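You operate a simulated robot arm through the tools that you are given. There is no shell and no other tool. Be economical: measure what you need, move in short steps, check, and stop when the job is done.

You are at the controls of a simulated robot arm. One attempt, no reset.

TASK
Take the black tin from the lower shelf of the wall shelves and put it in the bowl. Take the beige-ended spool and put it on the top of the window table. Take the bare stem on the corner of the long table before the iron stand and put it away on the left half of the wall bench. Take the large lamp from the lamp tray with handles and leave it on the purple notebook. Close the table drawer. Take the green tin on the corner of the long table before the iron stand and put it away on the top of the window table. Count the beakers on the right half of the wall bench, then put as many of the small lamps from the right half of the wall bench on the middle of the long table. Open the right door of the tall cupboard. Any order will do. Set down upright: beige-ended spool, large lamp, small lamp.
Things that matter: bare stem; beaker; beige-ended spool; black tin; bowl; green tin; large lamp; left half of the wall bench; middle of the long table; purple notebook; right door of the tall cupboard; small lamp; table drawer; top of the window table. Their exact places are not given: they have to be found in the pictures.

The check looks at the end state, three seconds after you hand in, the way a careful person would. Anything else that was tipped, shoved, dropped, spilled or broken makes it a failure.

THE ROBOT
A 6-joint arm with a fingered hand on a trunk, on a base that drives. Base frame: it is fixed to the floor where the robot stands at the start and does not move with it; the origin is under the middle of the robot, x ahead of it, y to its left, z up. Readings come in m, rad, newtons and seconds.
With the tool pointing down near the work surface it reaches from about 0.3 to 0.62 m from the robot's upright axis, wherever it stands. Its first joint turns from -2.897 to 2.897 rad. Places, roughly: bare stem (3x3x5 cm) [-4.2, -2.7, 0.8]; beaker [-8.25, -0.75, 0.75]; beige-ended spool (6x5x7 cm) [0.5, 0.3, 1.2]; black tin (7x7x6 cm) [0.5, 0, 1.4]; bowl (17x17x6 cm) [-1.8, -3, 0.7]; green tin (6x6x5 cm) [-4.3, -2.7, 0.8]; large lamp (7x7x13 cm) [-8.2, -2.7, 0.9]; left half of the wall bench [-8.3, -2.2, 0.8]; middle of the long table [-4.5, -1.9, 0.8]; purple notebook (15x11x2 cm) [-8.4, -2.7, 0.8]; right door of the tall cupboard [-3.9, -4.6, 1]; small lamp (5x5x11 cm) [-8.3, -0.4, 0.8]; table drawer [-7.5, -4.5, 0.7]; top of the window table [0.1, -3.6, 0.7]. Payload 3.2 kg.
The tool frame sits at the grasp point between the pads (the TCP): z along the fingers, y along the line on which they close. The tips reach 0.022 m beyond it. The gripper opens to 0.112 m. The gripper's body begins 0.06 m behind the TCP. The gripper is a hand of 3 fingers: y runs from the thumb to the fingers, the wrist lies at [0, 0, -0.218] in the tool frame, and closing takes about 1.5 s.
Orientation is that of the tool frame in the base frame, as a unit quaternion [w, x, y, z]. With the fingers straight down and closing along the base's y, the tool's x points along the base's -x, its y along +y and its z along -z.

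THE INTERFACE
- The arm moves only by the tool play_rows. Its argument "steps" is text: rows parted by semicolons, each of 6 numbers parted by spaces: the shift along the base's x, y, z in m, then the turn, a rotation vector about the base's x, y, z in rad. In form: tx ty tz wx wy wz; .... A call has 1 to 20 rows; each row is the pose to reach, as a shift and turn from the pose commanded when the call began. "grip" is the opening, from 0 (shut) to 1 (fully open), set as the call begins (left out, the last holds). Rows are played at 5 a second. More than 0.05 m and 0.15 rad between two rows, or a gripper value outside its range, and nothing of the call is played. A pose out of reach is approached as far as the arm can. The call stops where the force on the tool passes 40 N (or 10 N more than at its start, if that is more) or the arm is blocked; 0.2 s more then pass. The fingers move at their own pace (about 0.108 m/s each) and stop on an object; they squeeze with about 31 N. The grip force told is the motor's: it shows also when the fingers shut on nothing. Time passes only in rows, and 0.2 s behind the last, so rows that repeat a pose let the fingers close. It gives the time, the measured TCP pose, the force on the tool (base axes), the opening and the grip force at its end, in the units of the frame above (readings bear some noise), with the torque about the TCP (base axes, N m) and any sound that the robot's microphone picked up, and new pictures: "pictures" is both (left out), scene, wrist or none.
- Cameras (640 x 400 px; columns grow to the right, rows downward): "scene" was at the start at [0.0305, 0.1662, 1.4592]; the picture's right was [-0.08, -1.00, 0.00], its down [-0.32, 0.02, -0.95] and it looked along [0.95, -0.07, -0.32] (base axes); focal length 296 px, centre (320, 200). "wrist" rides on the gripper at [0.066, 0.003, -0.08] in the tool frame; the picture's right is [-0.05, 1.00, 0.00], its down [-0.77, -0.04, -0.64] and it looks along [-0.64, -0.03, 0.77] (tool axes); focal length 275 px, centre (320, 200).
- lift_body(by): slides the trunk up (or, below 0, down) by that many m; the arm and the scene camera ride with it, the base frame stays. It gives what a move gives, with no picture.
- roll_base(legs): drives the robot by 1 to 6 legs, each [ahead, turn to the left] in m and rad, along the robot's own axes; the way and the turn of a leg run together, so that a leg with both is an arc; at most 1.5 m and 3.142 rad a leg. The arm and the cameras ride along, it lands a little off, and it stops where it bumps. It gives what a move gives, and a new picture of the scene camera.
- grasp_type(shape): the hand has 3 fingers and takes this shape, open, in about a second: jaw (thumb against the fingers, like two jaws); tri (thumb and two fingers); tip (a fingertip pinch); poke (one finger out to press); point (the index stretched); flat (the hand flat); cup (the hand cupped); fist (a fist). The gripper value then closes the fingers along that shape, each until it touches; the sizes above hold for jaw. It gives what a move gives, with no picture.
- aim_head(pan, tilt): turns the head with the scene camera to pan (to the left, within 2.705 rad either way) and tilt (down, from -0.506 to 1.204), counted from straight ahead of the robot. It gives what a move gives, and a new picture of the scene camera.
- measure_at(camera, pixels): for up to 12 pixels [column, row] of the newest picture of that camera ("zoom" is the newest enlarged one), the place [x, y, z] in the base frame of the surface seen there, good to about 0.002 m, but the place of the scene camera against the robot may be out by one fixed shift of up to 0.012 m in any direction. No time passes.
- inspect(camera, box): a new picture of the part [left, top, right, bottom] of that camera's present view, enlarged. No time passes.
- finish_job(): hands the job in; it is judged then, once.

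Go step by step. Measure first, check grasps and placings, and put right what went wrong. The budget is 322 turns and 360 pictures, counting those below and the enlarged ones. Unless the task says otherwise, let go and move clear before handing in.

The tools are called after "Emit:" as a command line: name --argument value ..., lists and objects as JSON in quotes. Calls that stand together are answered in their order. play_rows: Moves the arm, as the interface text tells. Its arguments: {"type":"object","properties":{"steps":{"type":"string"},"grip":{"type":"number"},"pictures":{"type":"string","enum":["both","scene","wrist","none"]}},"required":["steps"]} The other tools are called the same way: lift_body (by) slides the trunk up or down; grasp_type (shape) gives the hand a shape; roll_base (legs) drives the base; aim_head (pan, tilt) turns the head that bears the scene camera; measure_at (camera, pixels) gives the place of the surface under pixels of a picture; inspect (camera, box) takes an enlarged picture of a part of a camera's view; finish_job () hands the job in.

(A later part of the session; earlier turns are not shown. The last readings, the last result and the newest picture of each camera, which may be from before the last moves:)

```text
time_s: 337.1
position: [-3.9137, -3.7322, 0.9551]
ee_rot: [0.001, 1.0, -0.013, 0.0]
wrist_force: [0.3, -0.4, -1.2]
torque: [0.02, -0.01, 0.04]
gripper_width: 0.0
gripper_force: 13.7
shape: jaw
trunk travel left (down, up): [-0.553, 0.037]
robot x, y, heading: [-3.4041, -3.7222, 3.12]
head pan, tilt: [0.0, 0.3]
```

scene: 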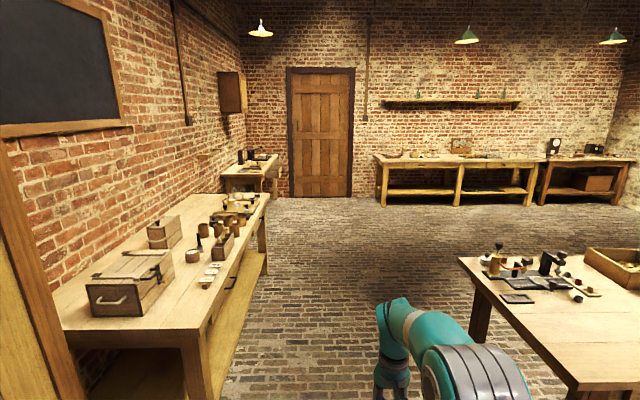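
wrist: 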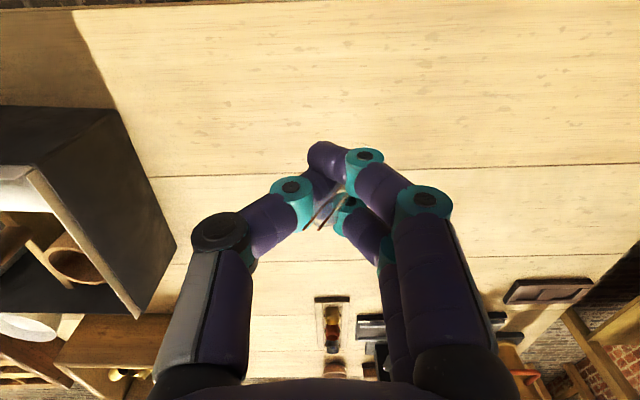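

Still held. Drive on to x≈−6.2 and look at the bench.

Emit:
roll_base --legs '[[1.4, 0], [1.4, 0]]'

Emit:
aim_head --pan -0.55 --tilt 0.35

Emit:
inspect --camera "scene" --box '[60, 60, 640, 330]'

Emit:
inspect --camera "wrist" --box '[240, 110, 420, 260]'

```text
time_s: 350.4
position: [-6.6599, -3.6763, 0.9554]
ee_rot: [0.001, 1.0, -0.012, 0.0]
wrist_force: [0.2, 0.1, 0.3]
torque: [-0.02, 0.02, 0.02]
gripper_width: 0.0
gripper_force: 14.2
shape: jaw
trunk travel left (down, up): [-0.553, 0.037]
robot x, y, heading: [-6.1494, -3.6658, 3.125]
head pan, tilt: [0.0, 0.3]
```

scene: 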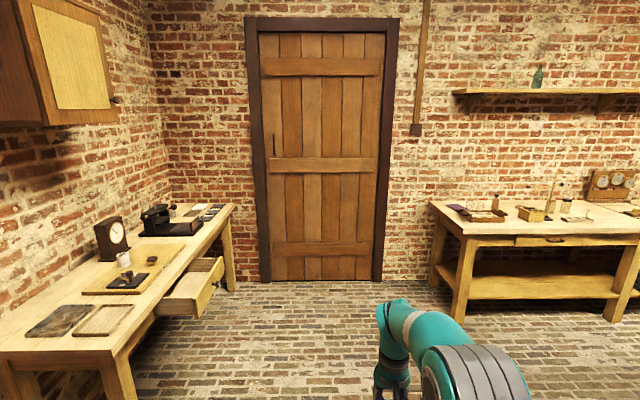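

```text
time_s: 351.3
position: [-6.6587, -3.6749, 0.9549]
ee_rot: [0.002, 1.0, -0.012, 0.0]
wrist_force: [-0.8, 0.2, 0.2]
torque: [0.03, 0.0, -0.02]
gripper_width: 0.0
gripper_force: 14.0
shape: jaw
trunk travel left (down, up): [-0.553, 0.037]
robot x, y, heading: [-6.1528, -3.6641, 3.124]
head pan, tilt: [-0.55, 0.351]
```

scene: 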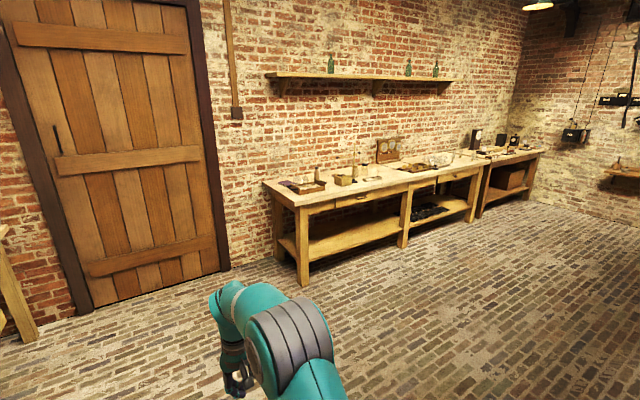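

```text
1.10 times, centred on (350, 195) of scene
```

zoom: 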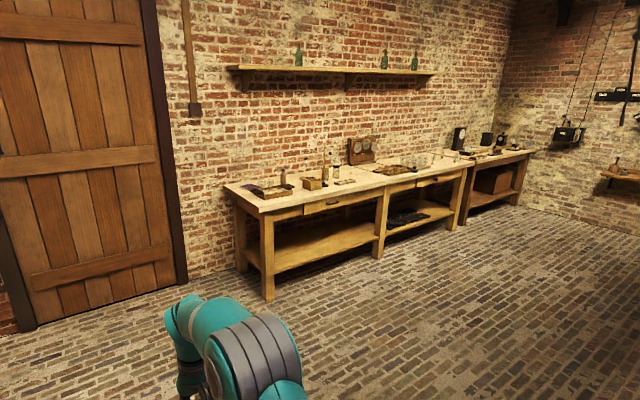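

```text
2.67 times, centred on (330, 185) of wrist
```

zoom: 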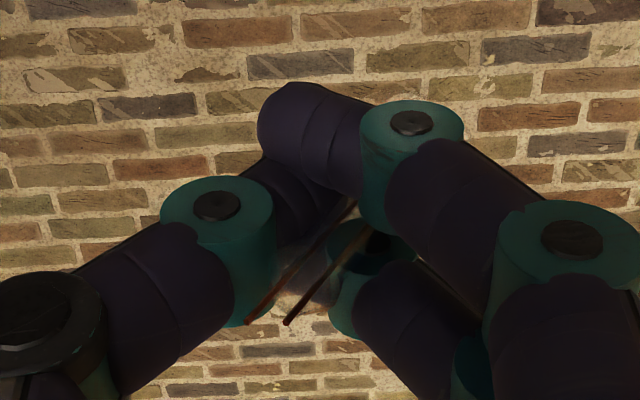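

The stem is still held. Measure the bench and items.

Emit:
measure_at --camera "scene" --pixels '[[300, 205], [265, 182], [480, 165], [485, 175], [540, 153], [310, 188], [360, 178], [420, 170], [400, 175], [390, 150], [305, 285], [470, 218]]'

Emit:
inspect --camera "scene" --box '[255, 110, 415, 220]'

Emit:
inspect --camera "scene" --box '[390, 110, 550, 220]'

```text
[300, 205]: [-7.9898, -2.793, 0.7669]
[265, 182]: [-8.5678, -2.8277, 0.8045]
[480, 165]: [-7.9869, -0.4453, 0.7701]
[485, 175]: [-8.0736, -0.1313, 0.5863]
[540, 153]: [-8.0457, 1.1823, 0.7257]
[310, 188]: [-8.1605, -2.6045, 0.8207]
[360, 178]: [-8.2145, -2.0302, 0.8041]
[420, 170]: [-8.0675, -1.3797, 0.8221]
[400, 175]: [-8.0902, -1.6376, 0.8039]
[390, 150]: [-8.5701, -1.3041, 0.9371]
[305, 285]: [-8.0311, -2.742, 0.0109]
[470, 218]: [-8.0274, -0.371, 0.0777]
```

```text
3.64 times, centred on (335, 165) of scene
```

zoom: 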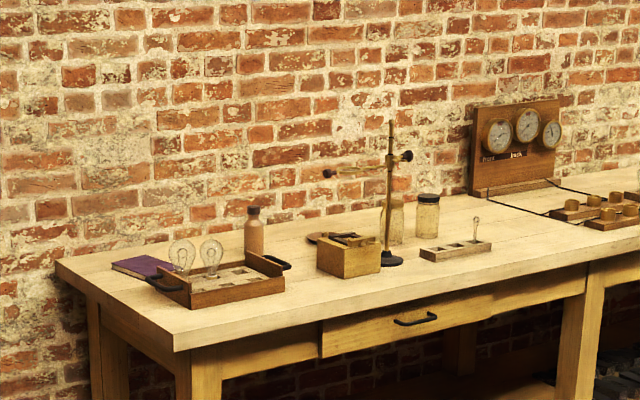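

```text
3.64 times, centred on (470, 165) of scene
```

zoom: 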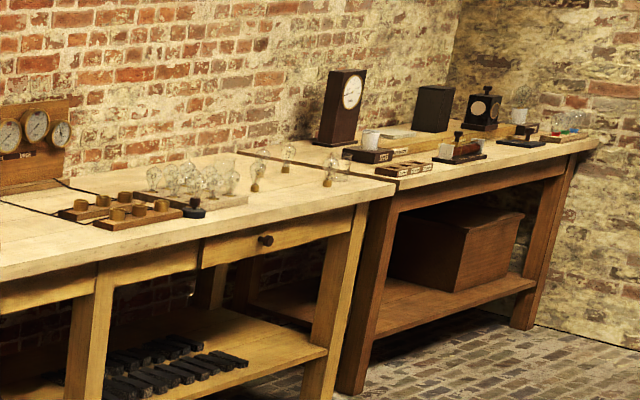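

Bench: y −2.83…≈−0.3, front edge x −7.99, top ≈0.80. Drive in front of its left half.

Emit:
roll_base --legs '[[0, -0.86], [1.4, 0], [0, 0.875]]'

Emit:
aim_head --pan 0.0 --tilt 0.5

```text
time_s: 362.7
position: [-7.5262, -2.6241, 0.9558]
ee_rot: [0.001, 1.0, -0.005, 0.0]
wrist_force: [-0.2, -0.7, -0.4]
torque: [0.0, -0.01, -0.02]
gripper_width: 0.0
gripper_force: 14.4
shape: jaw
trunk travel left (down, up): [-0.553, 0.037]
robot x, y, heading: [-7.0196, -2.6102, 3.136]
head pan, tilt: [-0.55, 0.351]
```

scene: 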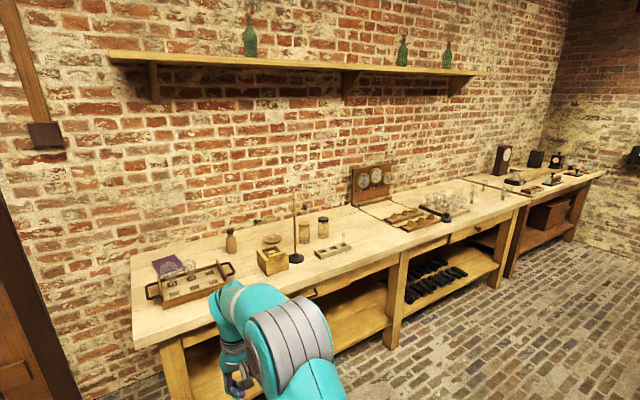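

```text
time_s: 363.7
position: [-7.5262, -2.625, 0.9549]
ee_rot: [0.001, 1.0, -0.006, 0.001]
wrist_force: [-0.3, 0.1, -0.4]
torque: [-0.03, 0.02, 0.02]
gripper_width: 0.0001
gripper_force: 14.0
shape: jaw
trunk travel left (down, up): [-0.553, 0.037]
robot x, y, heading: [-7.0143, -2.6057, 3.134]
head pan, tilt: [0.0, 0.499]
```

scene: 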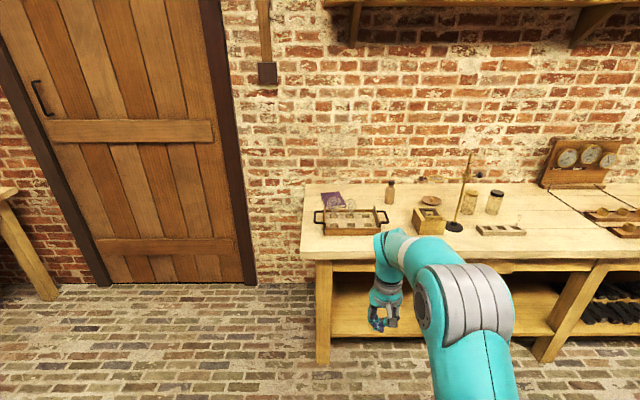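

Emit:
measure_at --camera "scene" --pixels '[[385, 250], [420, 245], [455, 245], [380, 232], [415, 232], [500, 234], [333, 200], [390, 200], [350, 230], [320, 220], [480, 225], [440, 215]]'

Emit:
inspect --camera "scene" --box '[300, 160, 540, 270]'

```text
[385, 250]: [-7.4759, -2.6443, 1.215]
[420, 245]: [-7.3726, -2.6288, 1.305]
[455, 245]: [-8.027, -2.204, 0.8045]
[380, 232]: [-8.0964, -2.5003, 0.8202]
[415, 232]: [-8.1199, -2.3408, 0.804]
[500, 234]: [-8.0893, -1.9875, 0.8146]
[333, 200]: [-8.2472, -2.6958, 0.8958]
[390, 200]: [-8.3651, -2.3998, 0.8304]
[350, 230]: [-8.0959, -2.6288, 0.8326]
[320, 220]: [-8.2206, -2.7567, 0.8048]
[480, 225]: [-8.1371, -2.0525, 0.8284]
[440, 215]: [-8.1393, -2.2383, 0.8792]
```

```text
2.67 times, centred on (420, 215) of scene
```

zoom: 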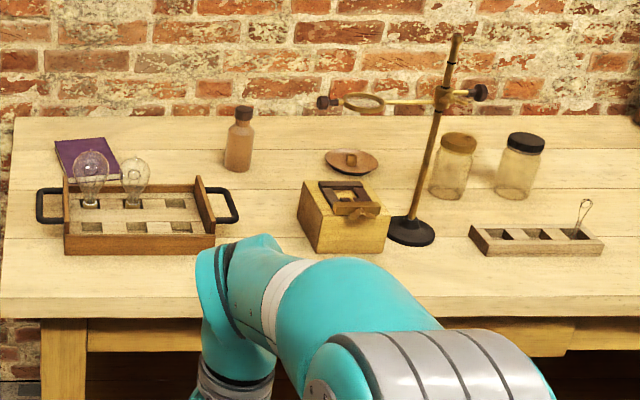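

Free spot near (−8.1, −1.82), right of the three-hole block. Drive there.

Emit:
roll_base --legs '[[0, -0.948], [0.93, 0], [0, 0.95]]'

Emit:
aim_head --pan 0.0 --tilt 0.8

```text
time_s: 373.4
position: [-8.0605, -1.8746, 0.9562]
ee_rot: [0.002, 1.0, -0.003, 0.0]
wrist_force: [0.5, 0.3, -0.2]
torque: [0.01, 0.0, -0.03]
gripper_width: 0.0001
gripper_force: 13.8
shape: jaw
trunk travel left (down, up): [-0.553, 0.037]
robot x, y, heading: [-7.5496, -1.858, 3.139]
head pan, tilt: [0.0, 0.499]
```

scene: 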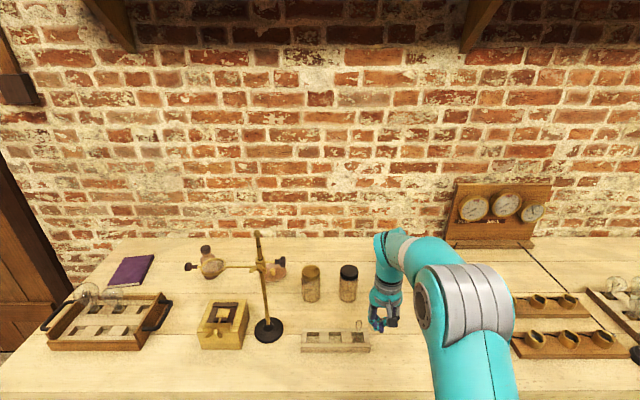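

```text
time_s: 374.1
position: [-8.0597, -1.8739, 0.9549]
ee_rot: [0.002, 1.0, -0.003, 0.0]
wrist_force: [-0.2, -0.4, -0.6]
torque: [-0.01, 0.04, 0.0]
gripper_width: 0.0
gripper_force: 13.5
shape: jaw
trunk travel left (down, up): [-0.553, 0.037]
robot x, y, heading: [-7.5531, -1.8569, 3.136]
head pan, tilt: [0.0, 0.799]
```

scene: 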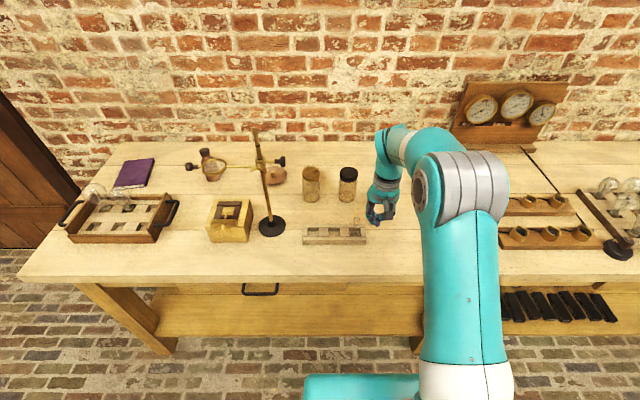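

Hand is right of the block. Shift to y −1.80 and lower toward the bench.

Emit:
play_rows --steps "-0.01 0.037 -0.02 0 0 0;-0.02 0.074 -0.04 0 0 0;-0.02 0.074 -0.08 0 0 0;-0.02 0.074 -0.11 0 0 0" --pictures "both"

Emit:
inspect --camera "scene" --box '[340, 150, 440, 260]'

```text
time_s: 375.1
position: [-8.0796, -1.7992, 0.8458]
ee_rot: [0.001, 1.0, -0.005, 0.001]
wrist_force: [0.3, -0.4, 0.3]
torque: [0.0, -0.02, -0.01]
gripper_width: 0.0001
gripper_force: 13.9
shape: jaw
trunk travel left (down, up): [-0.553, 0.037]
robot x, y, heading: [-7.55, -1.8575, 3.143]
head pan, tilt: [0.0, 0.799]
```

scene: 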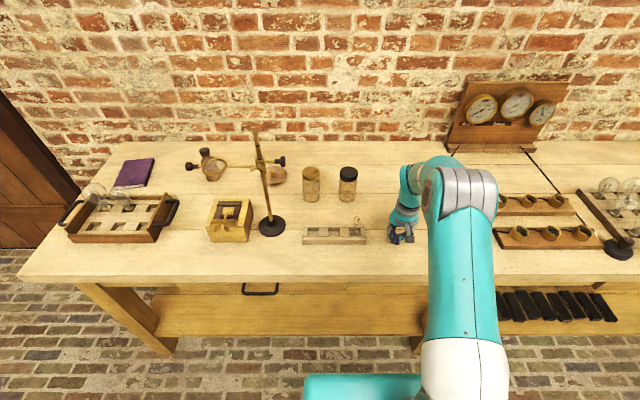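
wrist: 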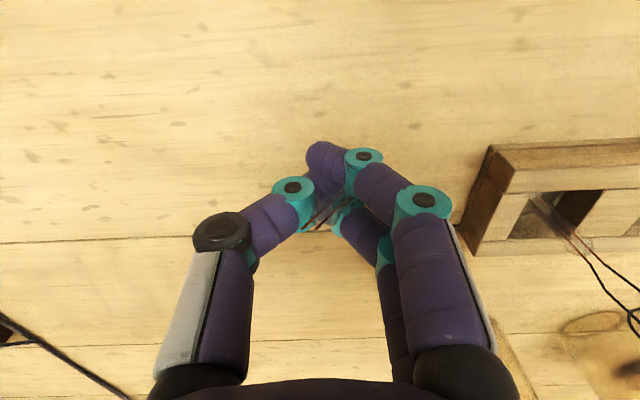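

```text
3.64 times, centred on (390, 205) of scene
```

zoom: 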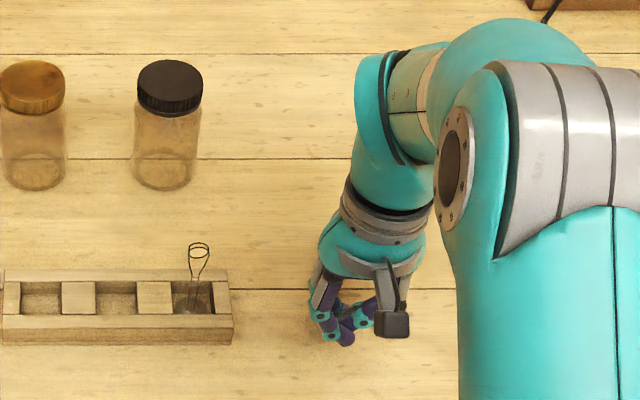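

Lower gradually until contact.

Emit:
play_rows --steps "0 0.01 -0.004 0 0 0;0 0.01 -0.008 0 0 0;0 0.01 -0.012 0 0 0" --pictures "none"

Emit:
inspect --camera "scene" --box '[370, 200, 430, 260]'

```text
time_s: 375.9
position: [-8.0809, -1.7902, 0.8324]
ee_rot: [0.001, 1.0, -0.004, 0.0]
wrist_force: [0.4, -0.4, 0.1]
torque: [-0.02, 0.01, -0.01]
gripper_width: 0.0
gripper_force: 13.7
shape: jaw
trunk travel left (down, up): [-0.553, 0.037]
robot x, y, heading: [-7.5516, -1.8563, 3.138]
head pan, tilt: [0.0, 0.799]
```

```text
6.67 times, centred on (400, 230) of scene
```

zoom: 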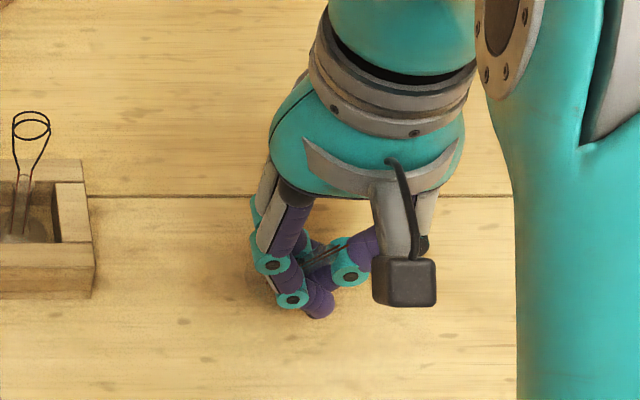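

Emit:
play_rows --steps "0 0 -0.002 0 0 0;0 0 -0.004 0 0 0" --pictures "none"

Emit:
play_rows --steps "0 0 -0.002 0 0 0;0 0 -0.003 0 0 0" --pictures "wrist"

```text
time_s: 376.6
position: [-8.0801, -1.7902, 0.8307]
ee_rot: [0.002, 1.0, -0.003, -0.001]
wrist_force: [-0.7, -0.1, -0.9]
torque: [-0.02, -0.01, -0.01]
gripper_width: 0.0002
gripper_force: 14.1
shape: jaw
trunk travel left (down, up): [-0.553, 0.037]
robot x, y, heading: [-7.5516, -1.8559, 3.139]
head pan, tilt: [0.0, 0.799]
```

```text
time_s: 377.1
position: [-8.08, -1.7894, 0.8257]
ee_rot: [0.001, 1.0, -0.005, 0.001]
wrist_force: [-0.2, -0.1, 0.3]
torque: [-0.02, -0.04, 0.02]
gripper_width: 0.0001
gripper_force: 14.1
shape: jaw
trunk travel left (down, up): [-0.553, 0.037]
robot x, y, heading: [-7.5503, -1.8541, 3.141]
head pan, tilt: [0.0, 0.799]
```

wrist: 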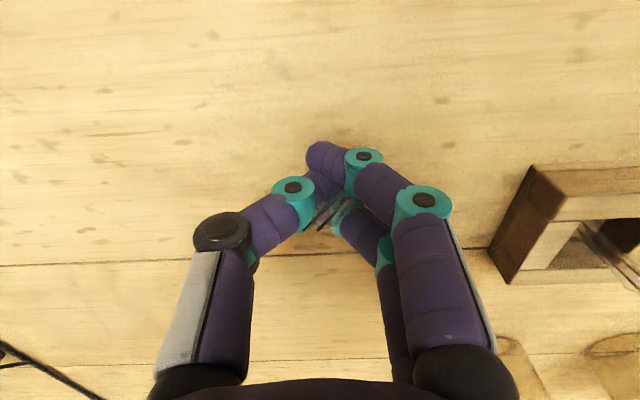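

Fingertips are about 3 mm above the bench. Open slowly.

Emit:
play_rows --steps "0 0 -0.001 0 0 0;0 0 -0.001 0 0 0;0 0 -0.001 0 0 0;0 0 -0.001 0 0 0" --grip 0.35 --pictures "wrist"

Emit:
inspect --camera "wrist" --box '[200, 100, 440, 260]'

```text
time_s: 378.1
position: [-8.0803, -1.79, 0.8253]
ee_rot: [0.002, 1.0, -0.004, 0.0]
wrist_force: [-1.1, 0.3, -0.6]
torque: [-0.01, -0.01, -0.02]
gripper_width: 0.0387
gripper_force: 0.0
shape: jaw
trunk travel left (down, up): [-0.553, 0.037]
robot x, y, heading: [-7.5524, -1.8552, 3.136]
head pan, tilt: [0.0, 0.799]
```

wrist: 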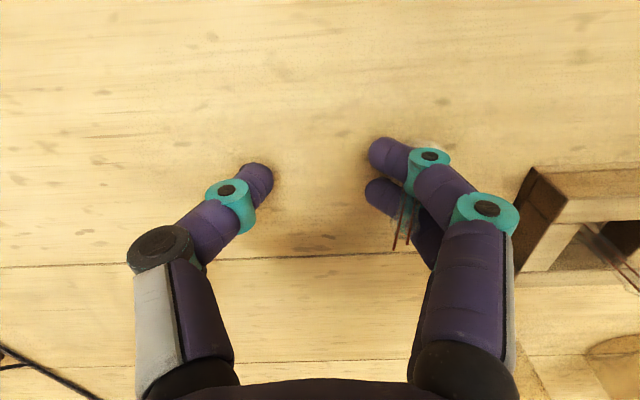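

```text
2.50 times, centred on (320, 180) of wrist
```

zoom: 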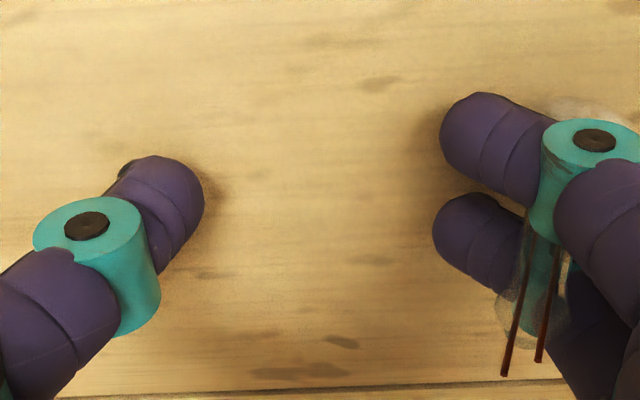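

The stem stands between the two right fingers (530,300 in zoom). Lift slowly a little to see if it stays on the bench.

Emit:
play_rows --steps "0 0 0.01 0 0 0;0 0 0.02 0 0 0" --pictures "wrist"

Emit:
inspect --camera "wrist" --box '[320, 100, 480, 280]'

Emit:
inspect --camera "scene" --box '[370, 190, 440, 260]'

```text
time_s: 378.8
position: [-8.0803, -1.789, 0.8462]
ee_rot: [0.002, 1.0, -0.003, 0.0]
wrist_force: [-0.2, 0.1, -0.6]
torque: [0.01, -0.01, 0.0]
gripper_width: 0.0386
gripper_force: 0.0
shape: jaw
trunk travel left (down, up): [-0.553, 0.037]
robot x, y, heading: [-7.5535, -1.8555, 3.14]
head pan, tilt: [0.0, 0.799]
```

wrist: 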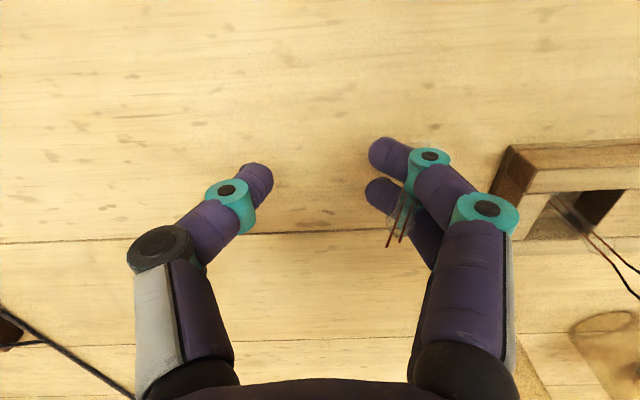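

```text
2.22 times, centred on (400, 190) of wrist
```

zoom: 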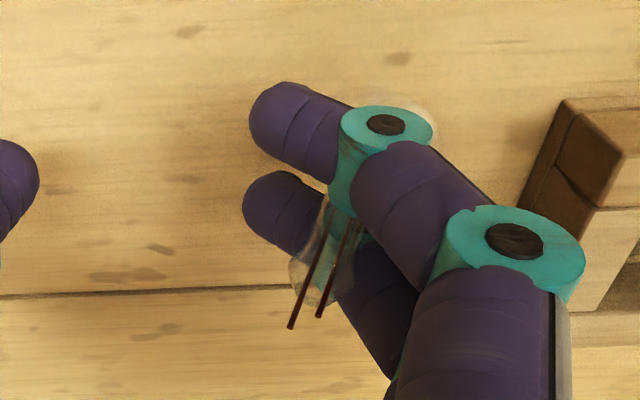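

```text
5.71 times, centred on (405, 225) of scene
```

zoom: 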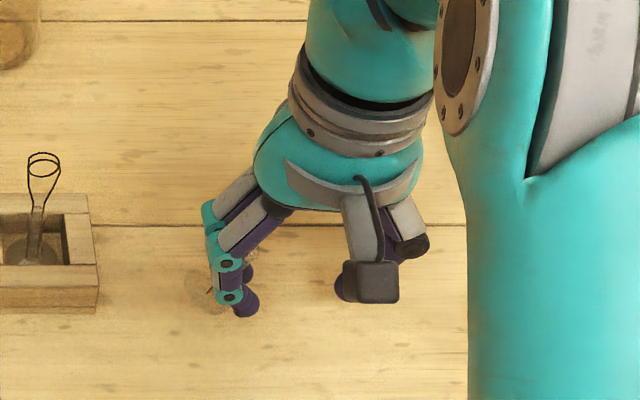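

The stem is lodged between the two fingers. I'll move a bit away from the block, lower again, and change hand shape to free it.

Emit:
play_rows --steps "0 0.03 0 0 0 0;0 0.05 0 0 0 0;0 0.05 -0.01 0 0 0;0 0.05 -0.018 0 0 0" --pictures "none"

Emit:
grasp_type --shape "tri"

Emit:
play_rows --steps "0 0 0 0 0 0" --pictures "both"

Emit:
inspect --camera "scene" --box '[370, 190, 440, 260]'

```text
time_s: 379.8
position: [-8.08, -1.7389, 0.8268]
ee_rot: [0.001, 1.0, -0.003, 0.0]
wrist_force: [0.4, 0.3, -1.0]
torque: [0.02, 0.01, 0.03]
gripper_width: 0.039
gripper_force: 0.0
shape: jaw
trunk travel left (down, up): [-0.553, 0.037]
robot x, y, heading: [-7.5492, -1.856, 3.139]
head pan, tilt: [0.0, 0.799]
```

```text
time_s: 380.6
position: [-8.0803, -1.7385, 0.8273]
ee_rot: [0.002, 1.0, -0.002, 0.0]
wrist_force: [0.2, 0.5, 0.8]
torque: [0.0, 0.03, 0.02]
gripper_width: 0.1119
gripper_force: 0.2
shape: tri
trunk travel left (down, up): [-0.553, 0.037]
robot x, y, heading: [-7.5493, -1.857, 3.141]
head pan, tilt: [0.0, 0.799]
```

```text
time_s: 381.1
position: [-8.0784, -1.7385, 0.8275]
ee_rot: [0.002, 1.0, -0.004, 0.0]
wrist_force: [0.7, 0.0, -0.1]
torque: [-0.02, -0.02, 0.0]
gripper_width: 0.1119
gripper_force: 0.0
shape: tri
trunk travel left (down, up): [-0.553, 0.037]
robot x, y, heading: [-7.5503, -1.856, 3.137]
head pan, tilt: [0.0, 0.799]
```

scene: 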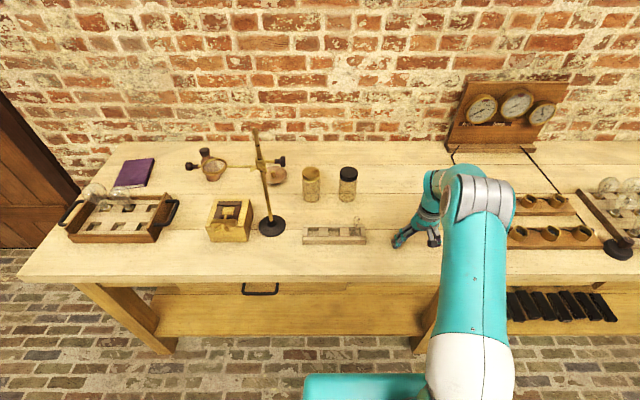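
wrist: 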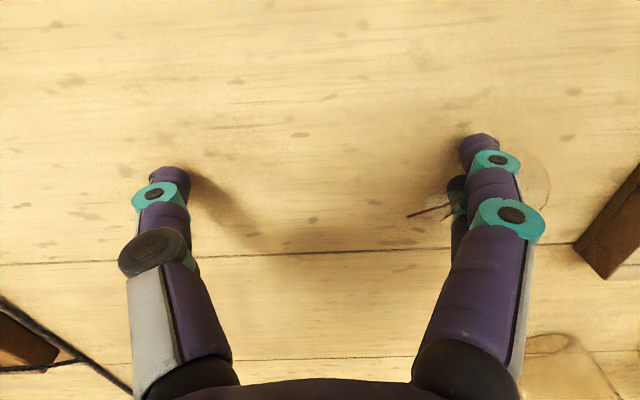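

```text
5.71 times, centred on (405, 225) of scene
```

zoom: 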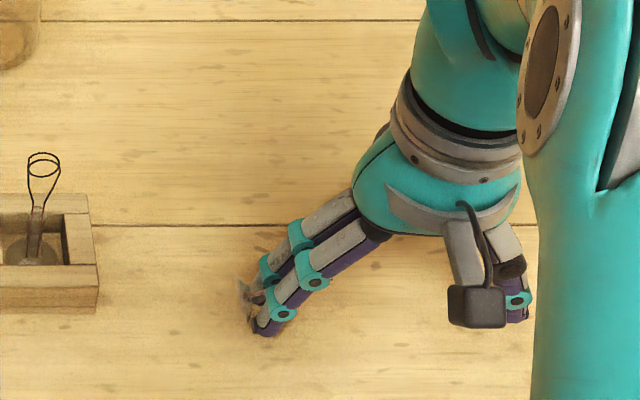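

The stem now lies across between the fingers. Lift slowly; it should slide out below the tips.

Emit:
play_rows --steps "0 0 0.01 0 0 0;0 0 0.02 0 0 0;0 0 0.03 0 0 0" --pictures "wrist"

Emit:
inspect --camera "scene" --box '[370, 190, 440, 260]'

```text
time_s: 381.9
position: [-8.0791, -1.7392, 0.8578]
ee_rot: [0.002, 1.0, -0.003, -0.001]
wrist_force: [0.4, -0.3, -0.3]
torque: [0.0, -0.03, -0.01]
gripper_width: 0.112
gripper_force: 0.0
shape: tri
trunk travel left (down, up): [-0.553, 0.037]
robot x, y, heading: [-7.5505, -1.8574, 3.139]
head pan, tilt: [0.0, 0.799]
```

wrist: 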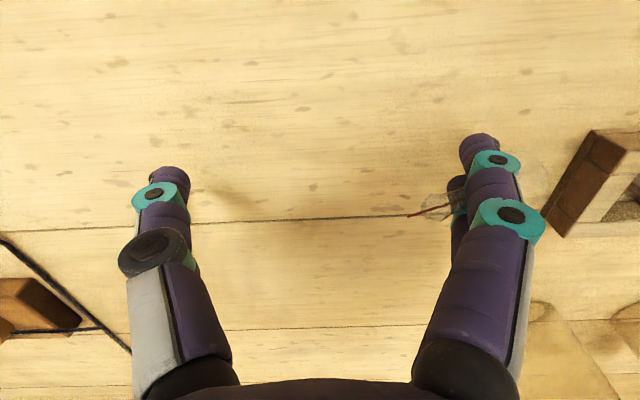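

```text
5.71 times, centred on (405, 225) of scene
```

zoom: 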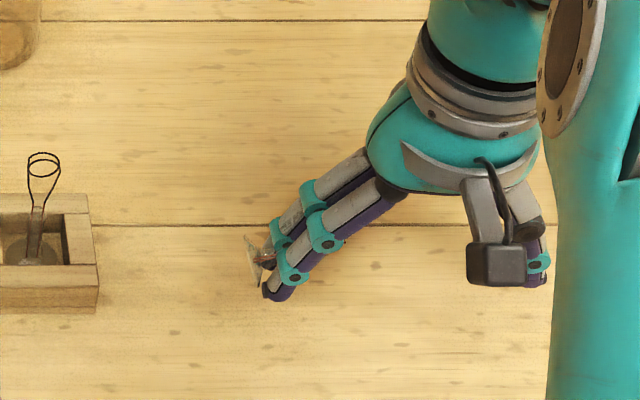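

It's still wedged between index and middle finger. Lower near the bench and use the "point" shape so the fingers move apart from each other.

Emit:
play_rows --steps "0 0 -0.01 0 0 0;0 0 -0.018 0 0 0" --pictures "none"

Emit:
grasp_type --shape "point"

Emit:
play_rows --steps "0 0 0 0 0 0" --pictures "wrist"

Emit:
inspect --camera "scene" --box '[370, 190, 440, 260]'

```text
time_s: 382.4
position: [-8.0791, -1.7409, 0.8409]
ee_rot: [0.001, 1.0, -0.004, 0.0]
wrist_force: [0.3, 0.0, -0.8]
torque: [0.03, 0.0, 0.01]
gripper_width: 0.1119
gripper_force: 0.1
shape: tri
trunk travel left (down, up): [-0.553, 0.037]
robot x, y, heading: [-7.5511, -1.8586, 3.137]
head pan, tilt: [0.0, 0.799]
```

```text
time_s: 383.4
position: [-8.0795, -1.7386, 0.8409]
ee_rot: [0.002, 1.0, -0.004, 0.0]
wrist_force: [0.4, -0.4, 0.1]
torque: [-0.02, -0.02, 0.02]
gripper_width: 0.0001
gripper_force: 0.2
shape: point
trunk travel left (down, up): [-0.553, 0.037]
robot x, y, heading: [-7.5535, -1.8572, 3.139]
head pan, tilt: [0.0, 0.799]
```

```text
time_s: 383.8
position: [-8.0796, -1.7396, 0.8405]
ee_rot: [0.002, 1.0, -0.004, 0.0]
wrist_force: [0.1, -0.2, 0.5]
torque: [-0.01, 0.01, 0.01]
gripper_width: 0.0
gripper_force: 0.0
shape: point
trunk travel left (down, up): [-0.553, 0.037]
robot x, y, heading: [-7.5522, -1.8611, 3.134]
head pan, tilt: [0.0, 0.799]
```

wrist: 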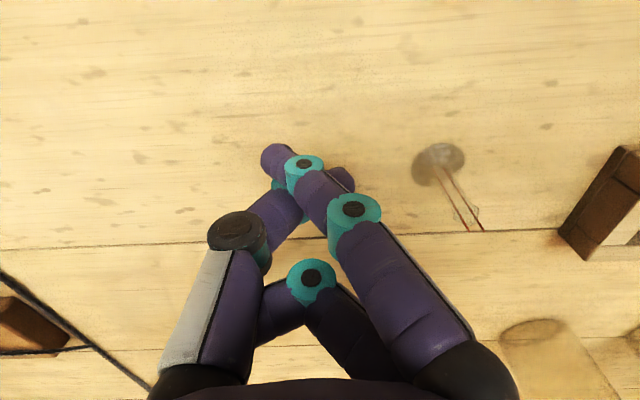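

```text
5.71 times, centred on (405, 225) of scene
```

zoom: 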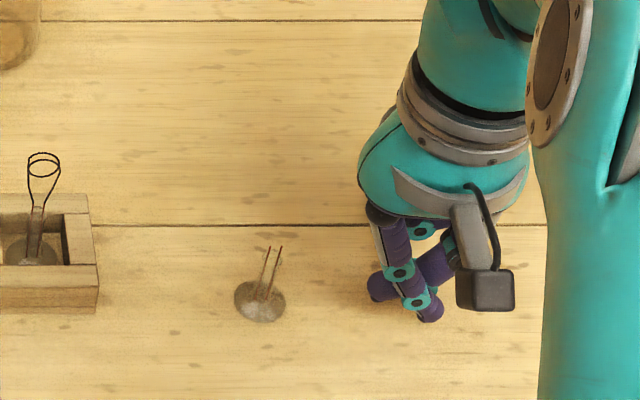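

The stem dropped free and stands upright on the bench. Raise the hand, return to jaw shape, and look at the tray with lamps.

Emit:
play_rows --steps "0 0 0.04 0 0 0;0 0 0.08 0 0 0;0 0 0.12 0 0 0;0.03 0 0.15 0 0 0;0.06 0 0.18 0 0 0" --pictures "none"

Emit:
grasp_type --shape "jaw"

Emit:
aim_head --pan -0.7 --tilt 0.6

Emit:
inspect --camera "scene" --box '[240, 60, 600, 290]'

```text
time_s: 384.9
position: [-8.0188, -1.7381, 1.0206]
ee_rot: [0.001, 1.0, -0.003, 0.0]
wrist_force: [0.1, 0.3, -0.3]
torque: [0.0, -0.03, -0.02]
gripper_width: 0.0
gripper_force: 0.0
shape: point
trunk travel left (down, up): [-0.553, 0.037]
robot x, y, heading: [-7.5532, -1.8571, 3.14]
head pan, tilt: [0.0, 0.799]
```

```text
time_s: 385.9
position: [-8.0202, -1.7383, 1.0206]
ee_rot: [0.002, 1.0, -0.004, 0.0]
wrist_force: [0.3, 0.7, -0.6]
torque: [0.03, -0.01, 0.0]
gripper_width: 0.08
gripper_force: 0.1
shape: jaw
trunk travel left (down, up): [-0.553, 0.037]
robot x, y, heading: [-7.5521, -1.8588, 3.138]
head pan, tilt: [0.0, 0.799]
```

```text
time_s: 386.9
position: [-8.02, -1.7386, 1.0196]
ee_rot: [0.002, 1.0, -0.004, -0.001]
wrist_force: [-0.1, 0.0, 0.1]
torque: [0.03, 0.05, 0.01]
gripper_width: 0.0803
gripper_force: 0.0
shape: jaw
trunk travel left (down, up): [-0.553, 0.037]
robot x, y, heading: [-7.5483, -1.8581, 3.141]
head pan, tilt: [-0.7, 0.6]
```

scene: 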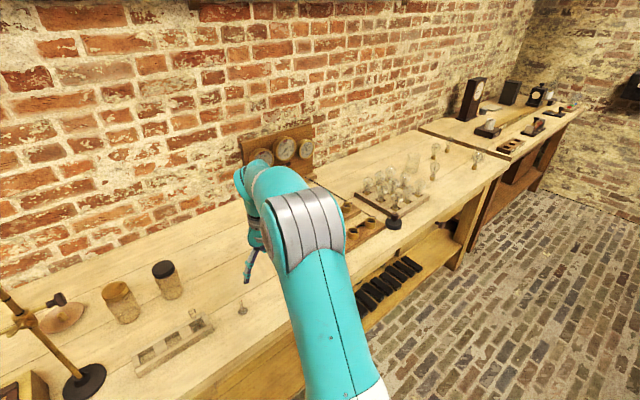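

```text
1.74 times, centred on (420, 175) of scene
```

zoom: 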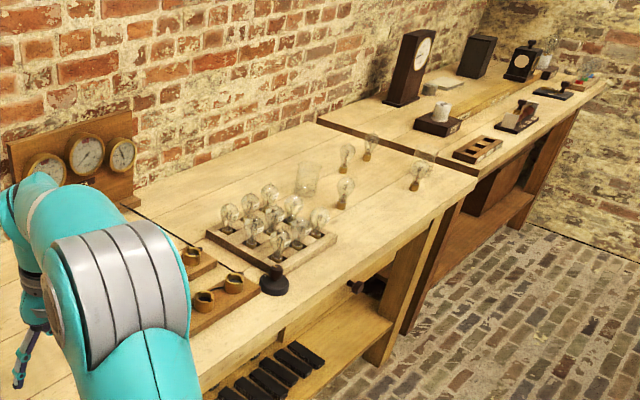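

Several small lamps and at least one beaker on the right half; I'll count those up close later. First the large lamp: drive to y≈−2.65.

Emit:
roll_base --legs '[[-0.05, 0], [0, 1.57], [0.8, 0], [0, -1.57]]'

Emit:
aim_head --pan 0.0 --tilt 0.75

Emit:
inspect --camera "scene" --box '[200, 100, 520, 300]'

```text
time_s: 399.4
position: [-7.9683, -2.5531, 1.0208]
ee_rot: [0.001, 1.0, 0.012, -0.001]
wrist_force: [-0.7, -0.6, 0.3]
torque: [-0.01, 0.03, 0.0]
gripper_width: 0.08
gripper_force: 0.0
shape: jaw
trunk travel left (down, up): [-0.553, 0.037]
robot x, y, heading: [-7.4986, -2.6558, -3.117]
head pan, tilt: [-0.7, 0.6]
```

scene: 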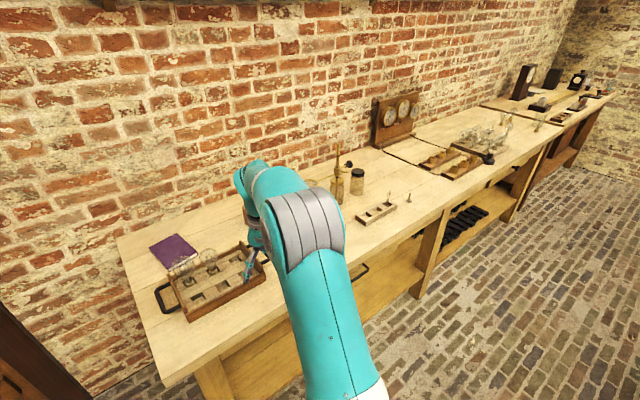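

```text
time_s: 400.4
position: [-7.9683, -2.5532, 1.0211]
ee_rot: [0.002, 1.0, 0.012, 0.0]
wrist_force: [-0.5, 0.5, -0.5]
torque: [-0.01, -0.02, -0.02]
gripper_width: 0.08
gripper_force: 0.0
shape: jaw
trunk travel left (down, up): [-0.553, 0.037]
robot x, y, heading: [-7.4964, -2.6572, -3.116]
head pan, tilt: [0.0, 0.75]
```

scene: 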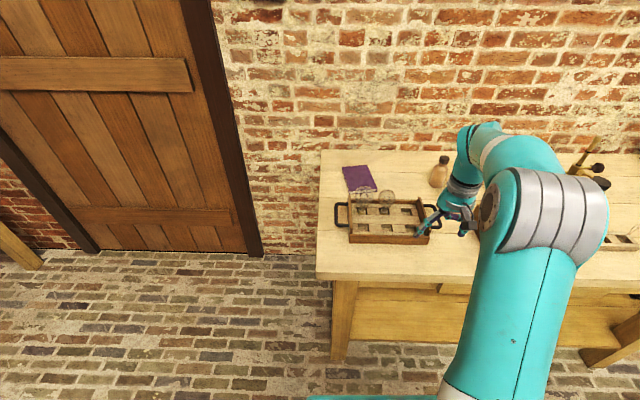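

```text
2.00 times, centred on (360, 200) of scene
```

zoom: 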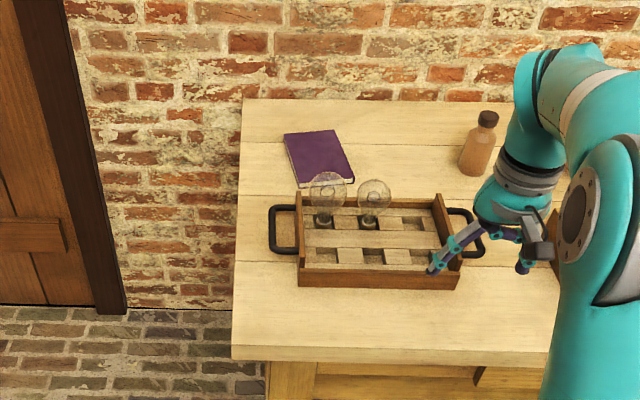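

Emit:
inspect --camera "scene" --box '[340, 155, 430, 245]'

Emit:
measure_at --camera "zoom" --pixels '[[152, 225], [80, 225], [250, 235], [210, 235], [295, 235], [165, 310], [262, 320], [100, 90], [240, 90], [140, 170], [330, 330], [150, 370]]'

```text
4.44 times, centred on (385, 200) of scene
```

zoom: 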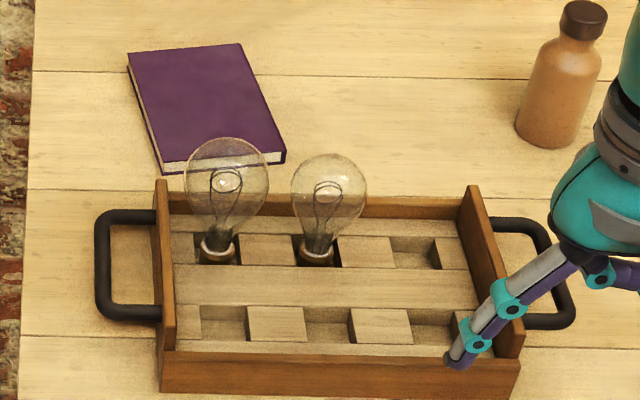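

```text
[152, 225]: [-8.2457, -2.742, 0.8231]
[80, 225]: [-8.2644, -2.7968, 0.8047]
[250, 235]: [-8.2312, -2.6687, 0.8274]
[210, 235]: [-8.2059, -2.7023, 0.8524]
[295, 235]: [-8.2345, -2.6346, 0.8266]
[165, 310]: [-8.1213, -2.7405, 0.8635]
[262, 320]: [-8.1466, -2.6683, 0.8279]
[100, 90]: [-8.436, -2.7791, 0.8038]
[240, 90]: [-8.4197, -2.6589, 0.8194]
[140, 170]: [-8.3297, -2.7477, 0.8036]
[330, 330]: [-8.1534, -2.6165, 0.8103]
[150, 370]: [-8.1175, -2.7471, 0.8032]
```

The left lamp (globe 185–270) is clearly the larger. Its neighbour is ~14 mm away, so I'll close along x. Check how close the base can get to the bench.

Emit:
aim_head --pan 0.3 --tilt 1.2

```text
time_s: 401.3
position: [-7.968, -2.5522, 1.0201]
ee_rot: [0.002, 1.0, 0.012, 0.001]
wrist_force: [0.0, -0.1, -0.3]
torque: [-0.01, 0.01, 0.0]
gripper_width: 0.0798
gripper_force: 0.2
shape: jaw
trunk travel left (down, up): [-0.553, 0.037]
robot x, y, heading: [-7.4924, -2.6583, -3.115]
head pan, tilt: [0.3, 1.201]
```

scene: 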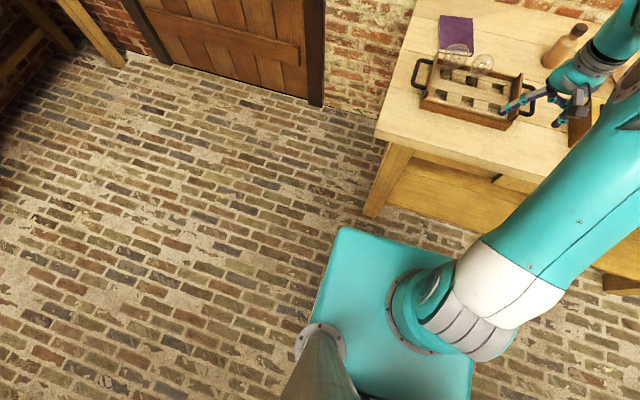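

Emit:
measure_at --camera "scene" --pixels '[[343, 230], [420, 250], [320, 300], [300, 370], [470, 370], [372, 210], [380, 140], [440, 165], [405, 190]]'

```text
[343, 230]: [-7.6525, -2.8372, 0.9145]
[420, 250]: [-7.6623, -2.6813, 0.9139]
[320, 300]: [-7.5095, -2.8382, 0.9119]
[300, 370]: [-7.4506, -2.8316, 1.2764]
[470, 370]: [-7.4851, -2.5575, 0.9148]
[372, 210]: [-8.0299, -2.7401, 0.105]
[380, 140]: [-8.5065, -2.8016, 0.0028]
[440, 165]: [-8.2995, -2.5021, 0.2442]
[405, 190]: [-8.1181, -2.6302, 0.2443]
```

The platform front is only 0.17 m ahead of the axis, so I can drive closer. Rotate the hand −90° about vertical, then drive forward 0.15.

Emit:
play_rows --steps "0.01 -0.01 0.005 0 0 -0.145;0.01 -0.02 0.01 0 0 -0.29;0.01 -0.03 0.015 0 0 -0.435;0.01 -0.04 0.02 0 0 -0.58;0.01 -0.05 0.02 0 0 -0.725;0.01 -0.06 0.02 0 0 -0.87;0.01 -0.07 0.02 0 0 -1.015;0.01 -0.08 0.02 0 0 -1.16;0.01 -0.09 0.02 0 0 -1.305;0.01 -0.1 0.02 0 0 -1.45;0.01 -0.11 0.02 0 0 -1.595" --pictures "none" --grip 1

Emit:
roll_base --legs '[[0.15, -0.02]]'

Emit:
play_rows --steps "0 0 0 0 0 0" --pictures "wrist"

```text
time_s: 403.7
position: [-7.9589, -2.6633, 1.0411]
ee_rot: [-0.002, -0.707, 0.708, 0.001]
wrist_force: [-0.3, 0.1, 0.1]
torque: [0.01, -0.02, 0.04]
gripper_width: 0.0801
gripper_force: 0.0
shape: jaw
trunk travel left (down, up): [-0.553, 0.037]
robot x, y, heading: [-7.4974, -2.6529, -3.114]
head pan, tilt: [0.3, 1.201]
```

```text
time_s: 405.1
position: [-8.1131, -2.6584, 1.0394]
ee_rot: [-0.001, -0.701, 0.713, 0.001]
wrist_force: [-0.3, -0.4, -0.8]
torque: [0.01, -0.01, 0.0]
gripper_width: 0.0799
gripper_force: 0.0
shape: jaw
trunk travel left (down, up): [-0.553, 0.037]
robot x, y, heading: [-7.648, -2.6589, -3.13]
head pan, tilt: [0.3, 1.201]
```

scene: 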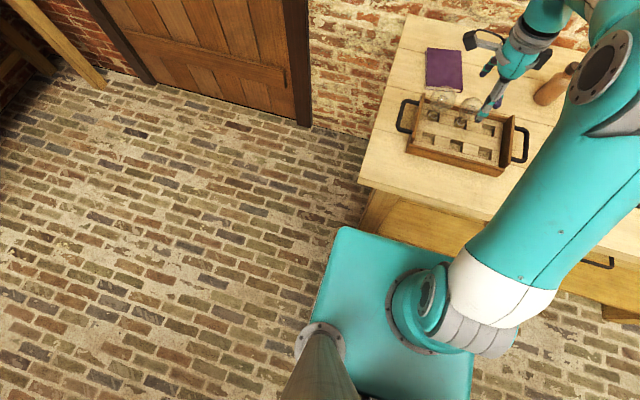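

```text
time_s: 405.5
position: [-8.111, -2.658, 1.0401]
ee_rot: [-0.001, -0.701, 0.713, 0.001]
wrist_force: [-0.3, 0.3, -0.5]
torque: [0.01, -0.03, -0.03]
gripper_width: 0.08
gripper_force: 0.1
shape: jaw
trunk travel left (down, up): [-0.553, 0.037]
robot x, y, heading: [-7.6476, -2.6565, -3.136]
head pan, tilt: [0.3, 1.201]
```

wrist: 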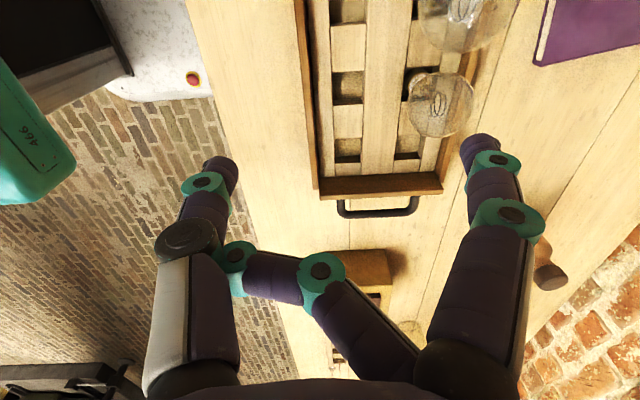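

One finger is still curled from the earlier shape. Re-issue the jaw shape and check.

Emit:
grasp_type --shape "jaw"

Emit:
play_rows --steps "0 0 0 0 0 0;0 0 0 0 0 0;0 0 0 0 0 0" --pictures "wrist" --grip 1

```text
time_s: 406.4
position: [-8.1118, -2.6581, 1.0397]
ee_rot: [-0.001, -0.701, 0.713, 0.001]
wrist_force: [0.0, -0.3, -0.3]
torque: [0.04, -0.03, -0.02]
gripper_width: 0.0799
gripper_force: 0.1
shape: jaw
trunk travel left (down, up): [-0.553, 0.037]
robot x, y, heading: [-7.65, -2.6573, -3.136]
head pan, tilt: [0.3, 1.201]
```

```text
time_s: 407.2
position: [-8.1118, -2.6583, 1.0391]
ee_rot: [-0.001, -0.701, 0.713, 0.002]
wrist_force: [0.3, 0.4, -0.4]
torque: [0.0, 0.01, 0.0]
gripper_width: 0.0799
gripper_force: 0.1
shape: jaw
trunk travel left (down, up): [-0.553, 0.037]
robot x, y, heading: [-7.648, -2.6605, -3.132]
head pan, tilt: [0.3, 1.201]
```

wrist: 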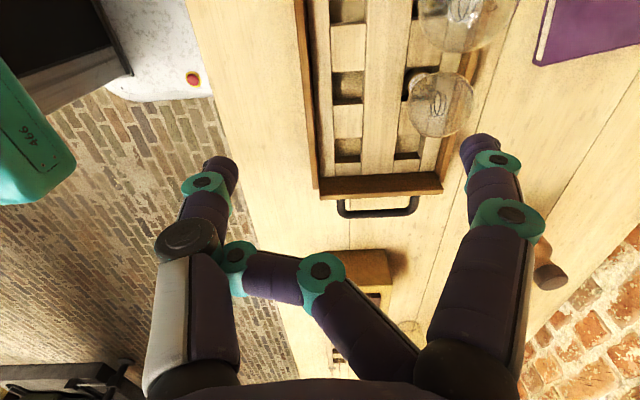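

The middle finger is hooked against the thumb. Try "flat" then "jaw" to untangle, well above the bench.

Emit:
grasp_type --shape "flat"

Emit:
play_rows --steps "0 0 0 0 0 0" --pictures "wrist"

```text
time_s: 408.1
position: [-8.1119, -2.6573, 1.0397]
ee_rot: [-0.002, -0.701, 0.713, 0.001]
wrist_force: [0.7, 0.6, -0.3]
torque: [0.02, 0.03, 0.01]
gripper_width: 0.0002
gripper_force: 0.1
shape: flat
trunk travel left (down, up): [-0.553, 0.037]
robot x, y, heading: [-7.6515, -2.6601, -3.132]
head pan, tilt: [0.3, 1.201]
```

```text
time_s: 408.5
position: [-8.112, -2.6563, 1.0404]
ee_rot: [-0.001, -0.701, 0.713, 0.001]
wrist_force: [0.4, -0.4, -0.4]
torque: [0.01, 0.0, -0.03]
gripper_width: 0.0
gripper_force: 0.1
shape: flat
trunk travel left (down, up): [-0.553, 0.037]
robot x, y, heading: [-7.6421, -2.6577, -3.127]
head pan, tilt: [0.3, 1.201]
```

wrist: 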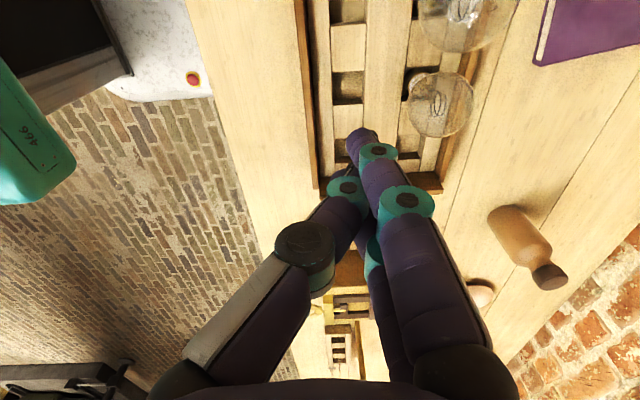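

Emit:
grasp_type --shape "jaw"

Emit:
play_rows --steps "0 0 0 0 0 0" --pictures "wrist" --grip 1

```text
time_s: 409.4
position: [-8.1135, -2.6573, 1.0409]
ee_rot: [-0.001, -0.701, 0.713, 0.002]
wrist_force: [-0.6, 0.4, 0.3]
torque: [-0.04, 0.0, -0.03]
gripper_width: 0.1121
gripper_force: 0.1
shape: jaw
trunk travel left (down, up): [-0.553, 0.037]
robot x, y, heading: [-7.6489, -2.6564, -3.133]
head pan, tilt: [0.3, 1.201]
```

```text
time_s: 409.8
position: [-8.1125, -2.6577, 1.0396]
ee_rot: [-0.001, -0.701, 0.713, 0.001]
wrist_force: [-0.3, 0.0, -0.5]
torque: [-0.01, -0.04, 0.03]
gripper_width: 0.1119
gripper_force: 0.1
shape: jaw
trunk travel left (down, up): [-0.553, 0.037]
robot x, y, heading: [-7.6493, -2.6596, -3.136]
head pan, tilt: [0.3, 1.201]
```

wrist: 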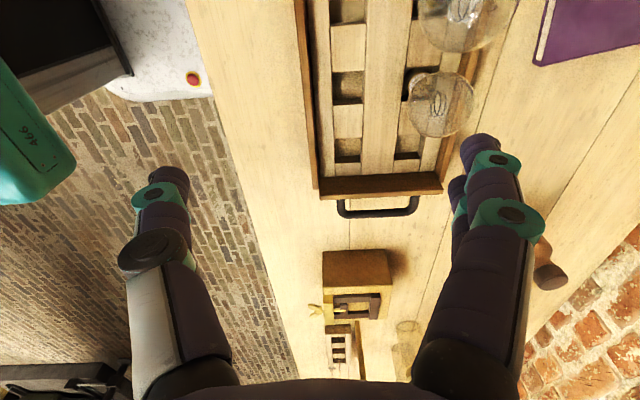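

Fingers are fine again. Measure the lamps, tray and notebook from the wrist.

Emit:
measure_at --camera "wrist" --pixels '[[440, 105], [415, 88], [412, 105], [472, 105], [460, 15], [470, 45], [420, 20], [435, 8], [540, 60], [180, 95], [205, 60], [445, 180]]'

Emit:
inspect --camera "wrist" --box '[380, 0, 640, 160]'

```text
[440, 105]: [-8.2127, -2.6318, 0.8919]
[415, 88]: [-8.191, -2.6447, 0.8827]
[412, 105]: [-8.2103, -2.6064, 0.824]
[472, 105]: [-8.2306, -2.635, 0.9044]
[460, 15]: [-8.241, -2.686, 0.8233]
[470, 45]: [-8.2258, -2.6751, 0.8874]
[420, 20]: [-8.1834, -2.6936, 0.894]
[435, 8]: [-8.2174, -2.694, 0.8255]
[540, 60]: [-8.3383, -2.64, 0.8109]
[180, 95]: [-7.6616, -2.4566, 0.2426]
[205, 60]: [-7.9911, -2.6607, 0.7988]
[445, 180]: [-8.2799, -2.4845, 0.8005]
```

```text
2.46 times, centred on (510, 80) of wrist
```

zoom: 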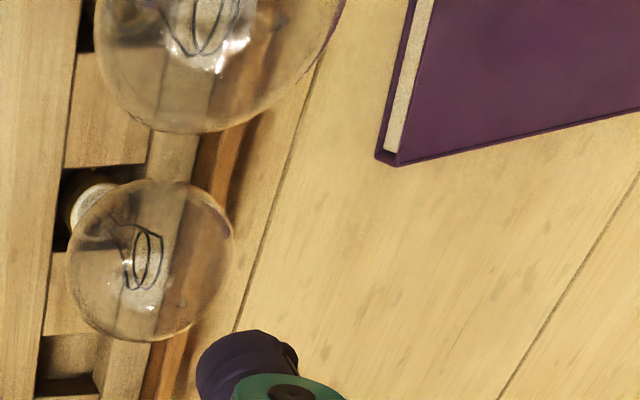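

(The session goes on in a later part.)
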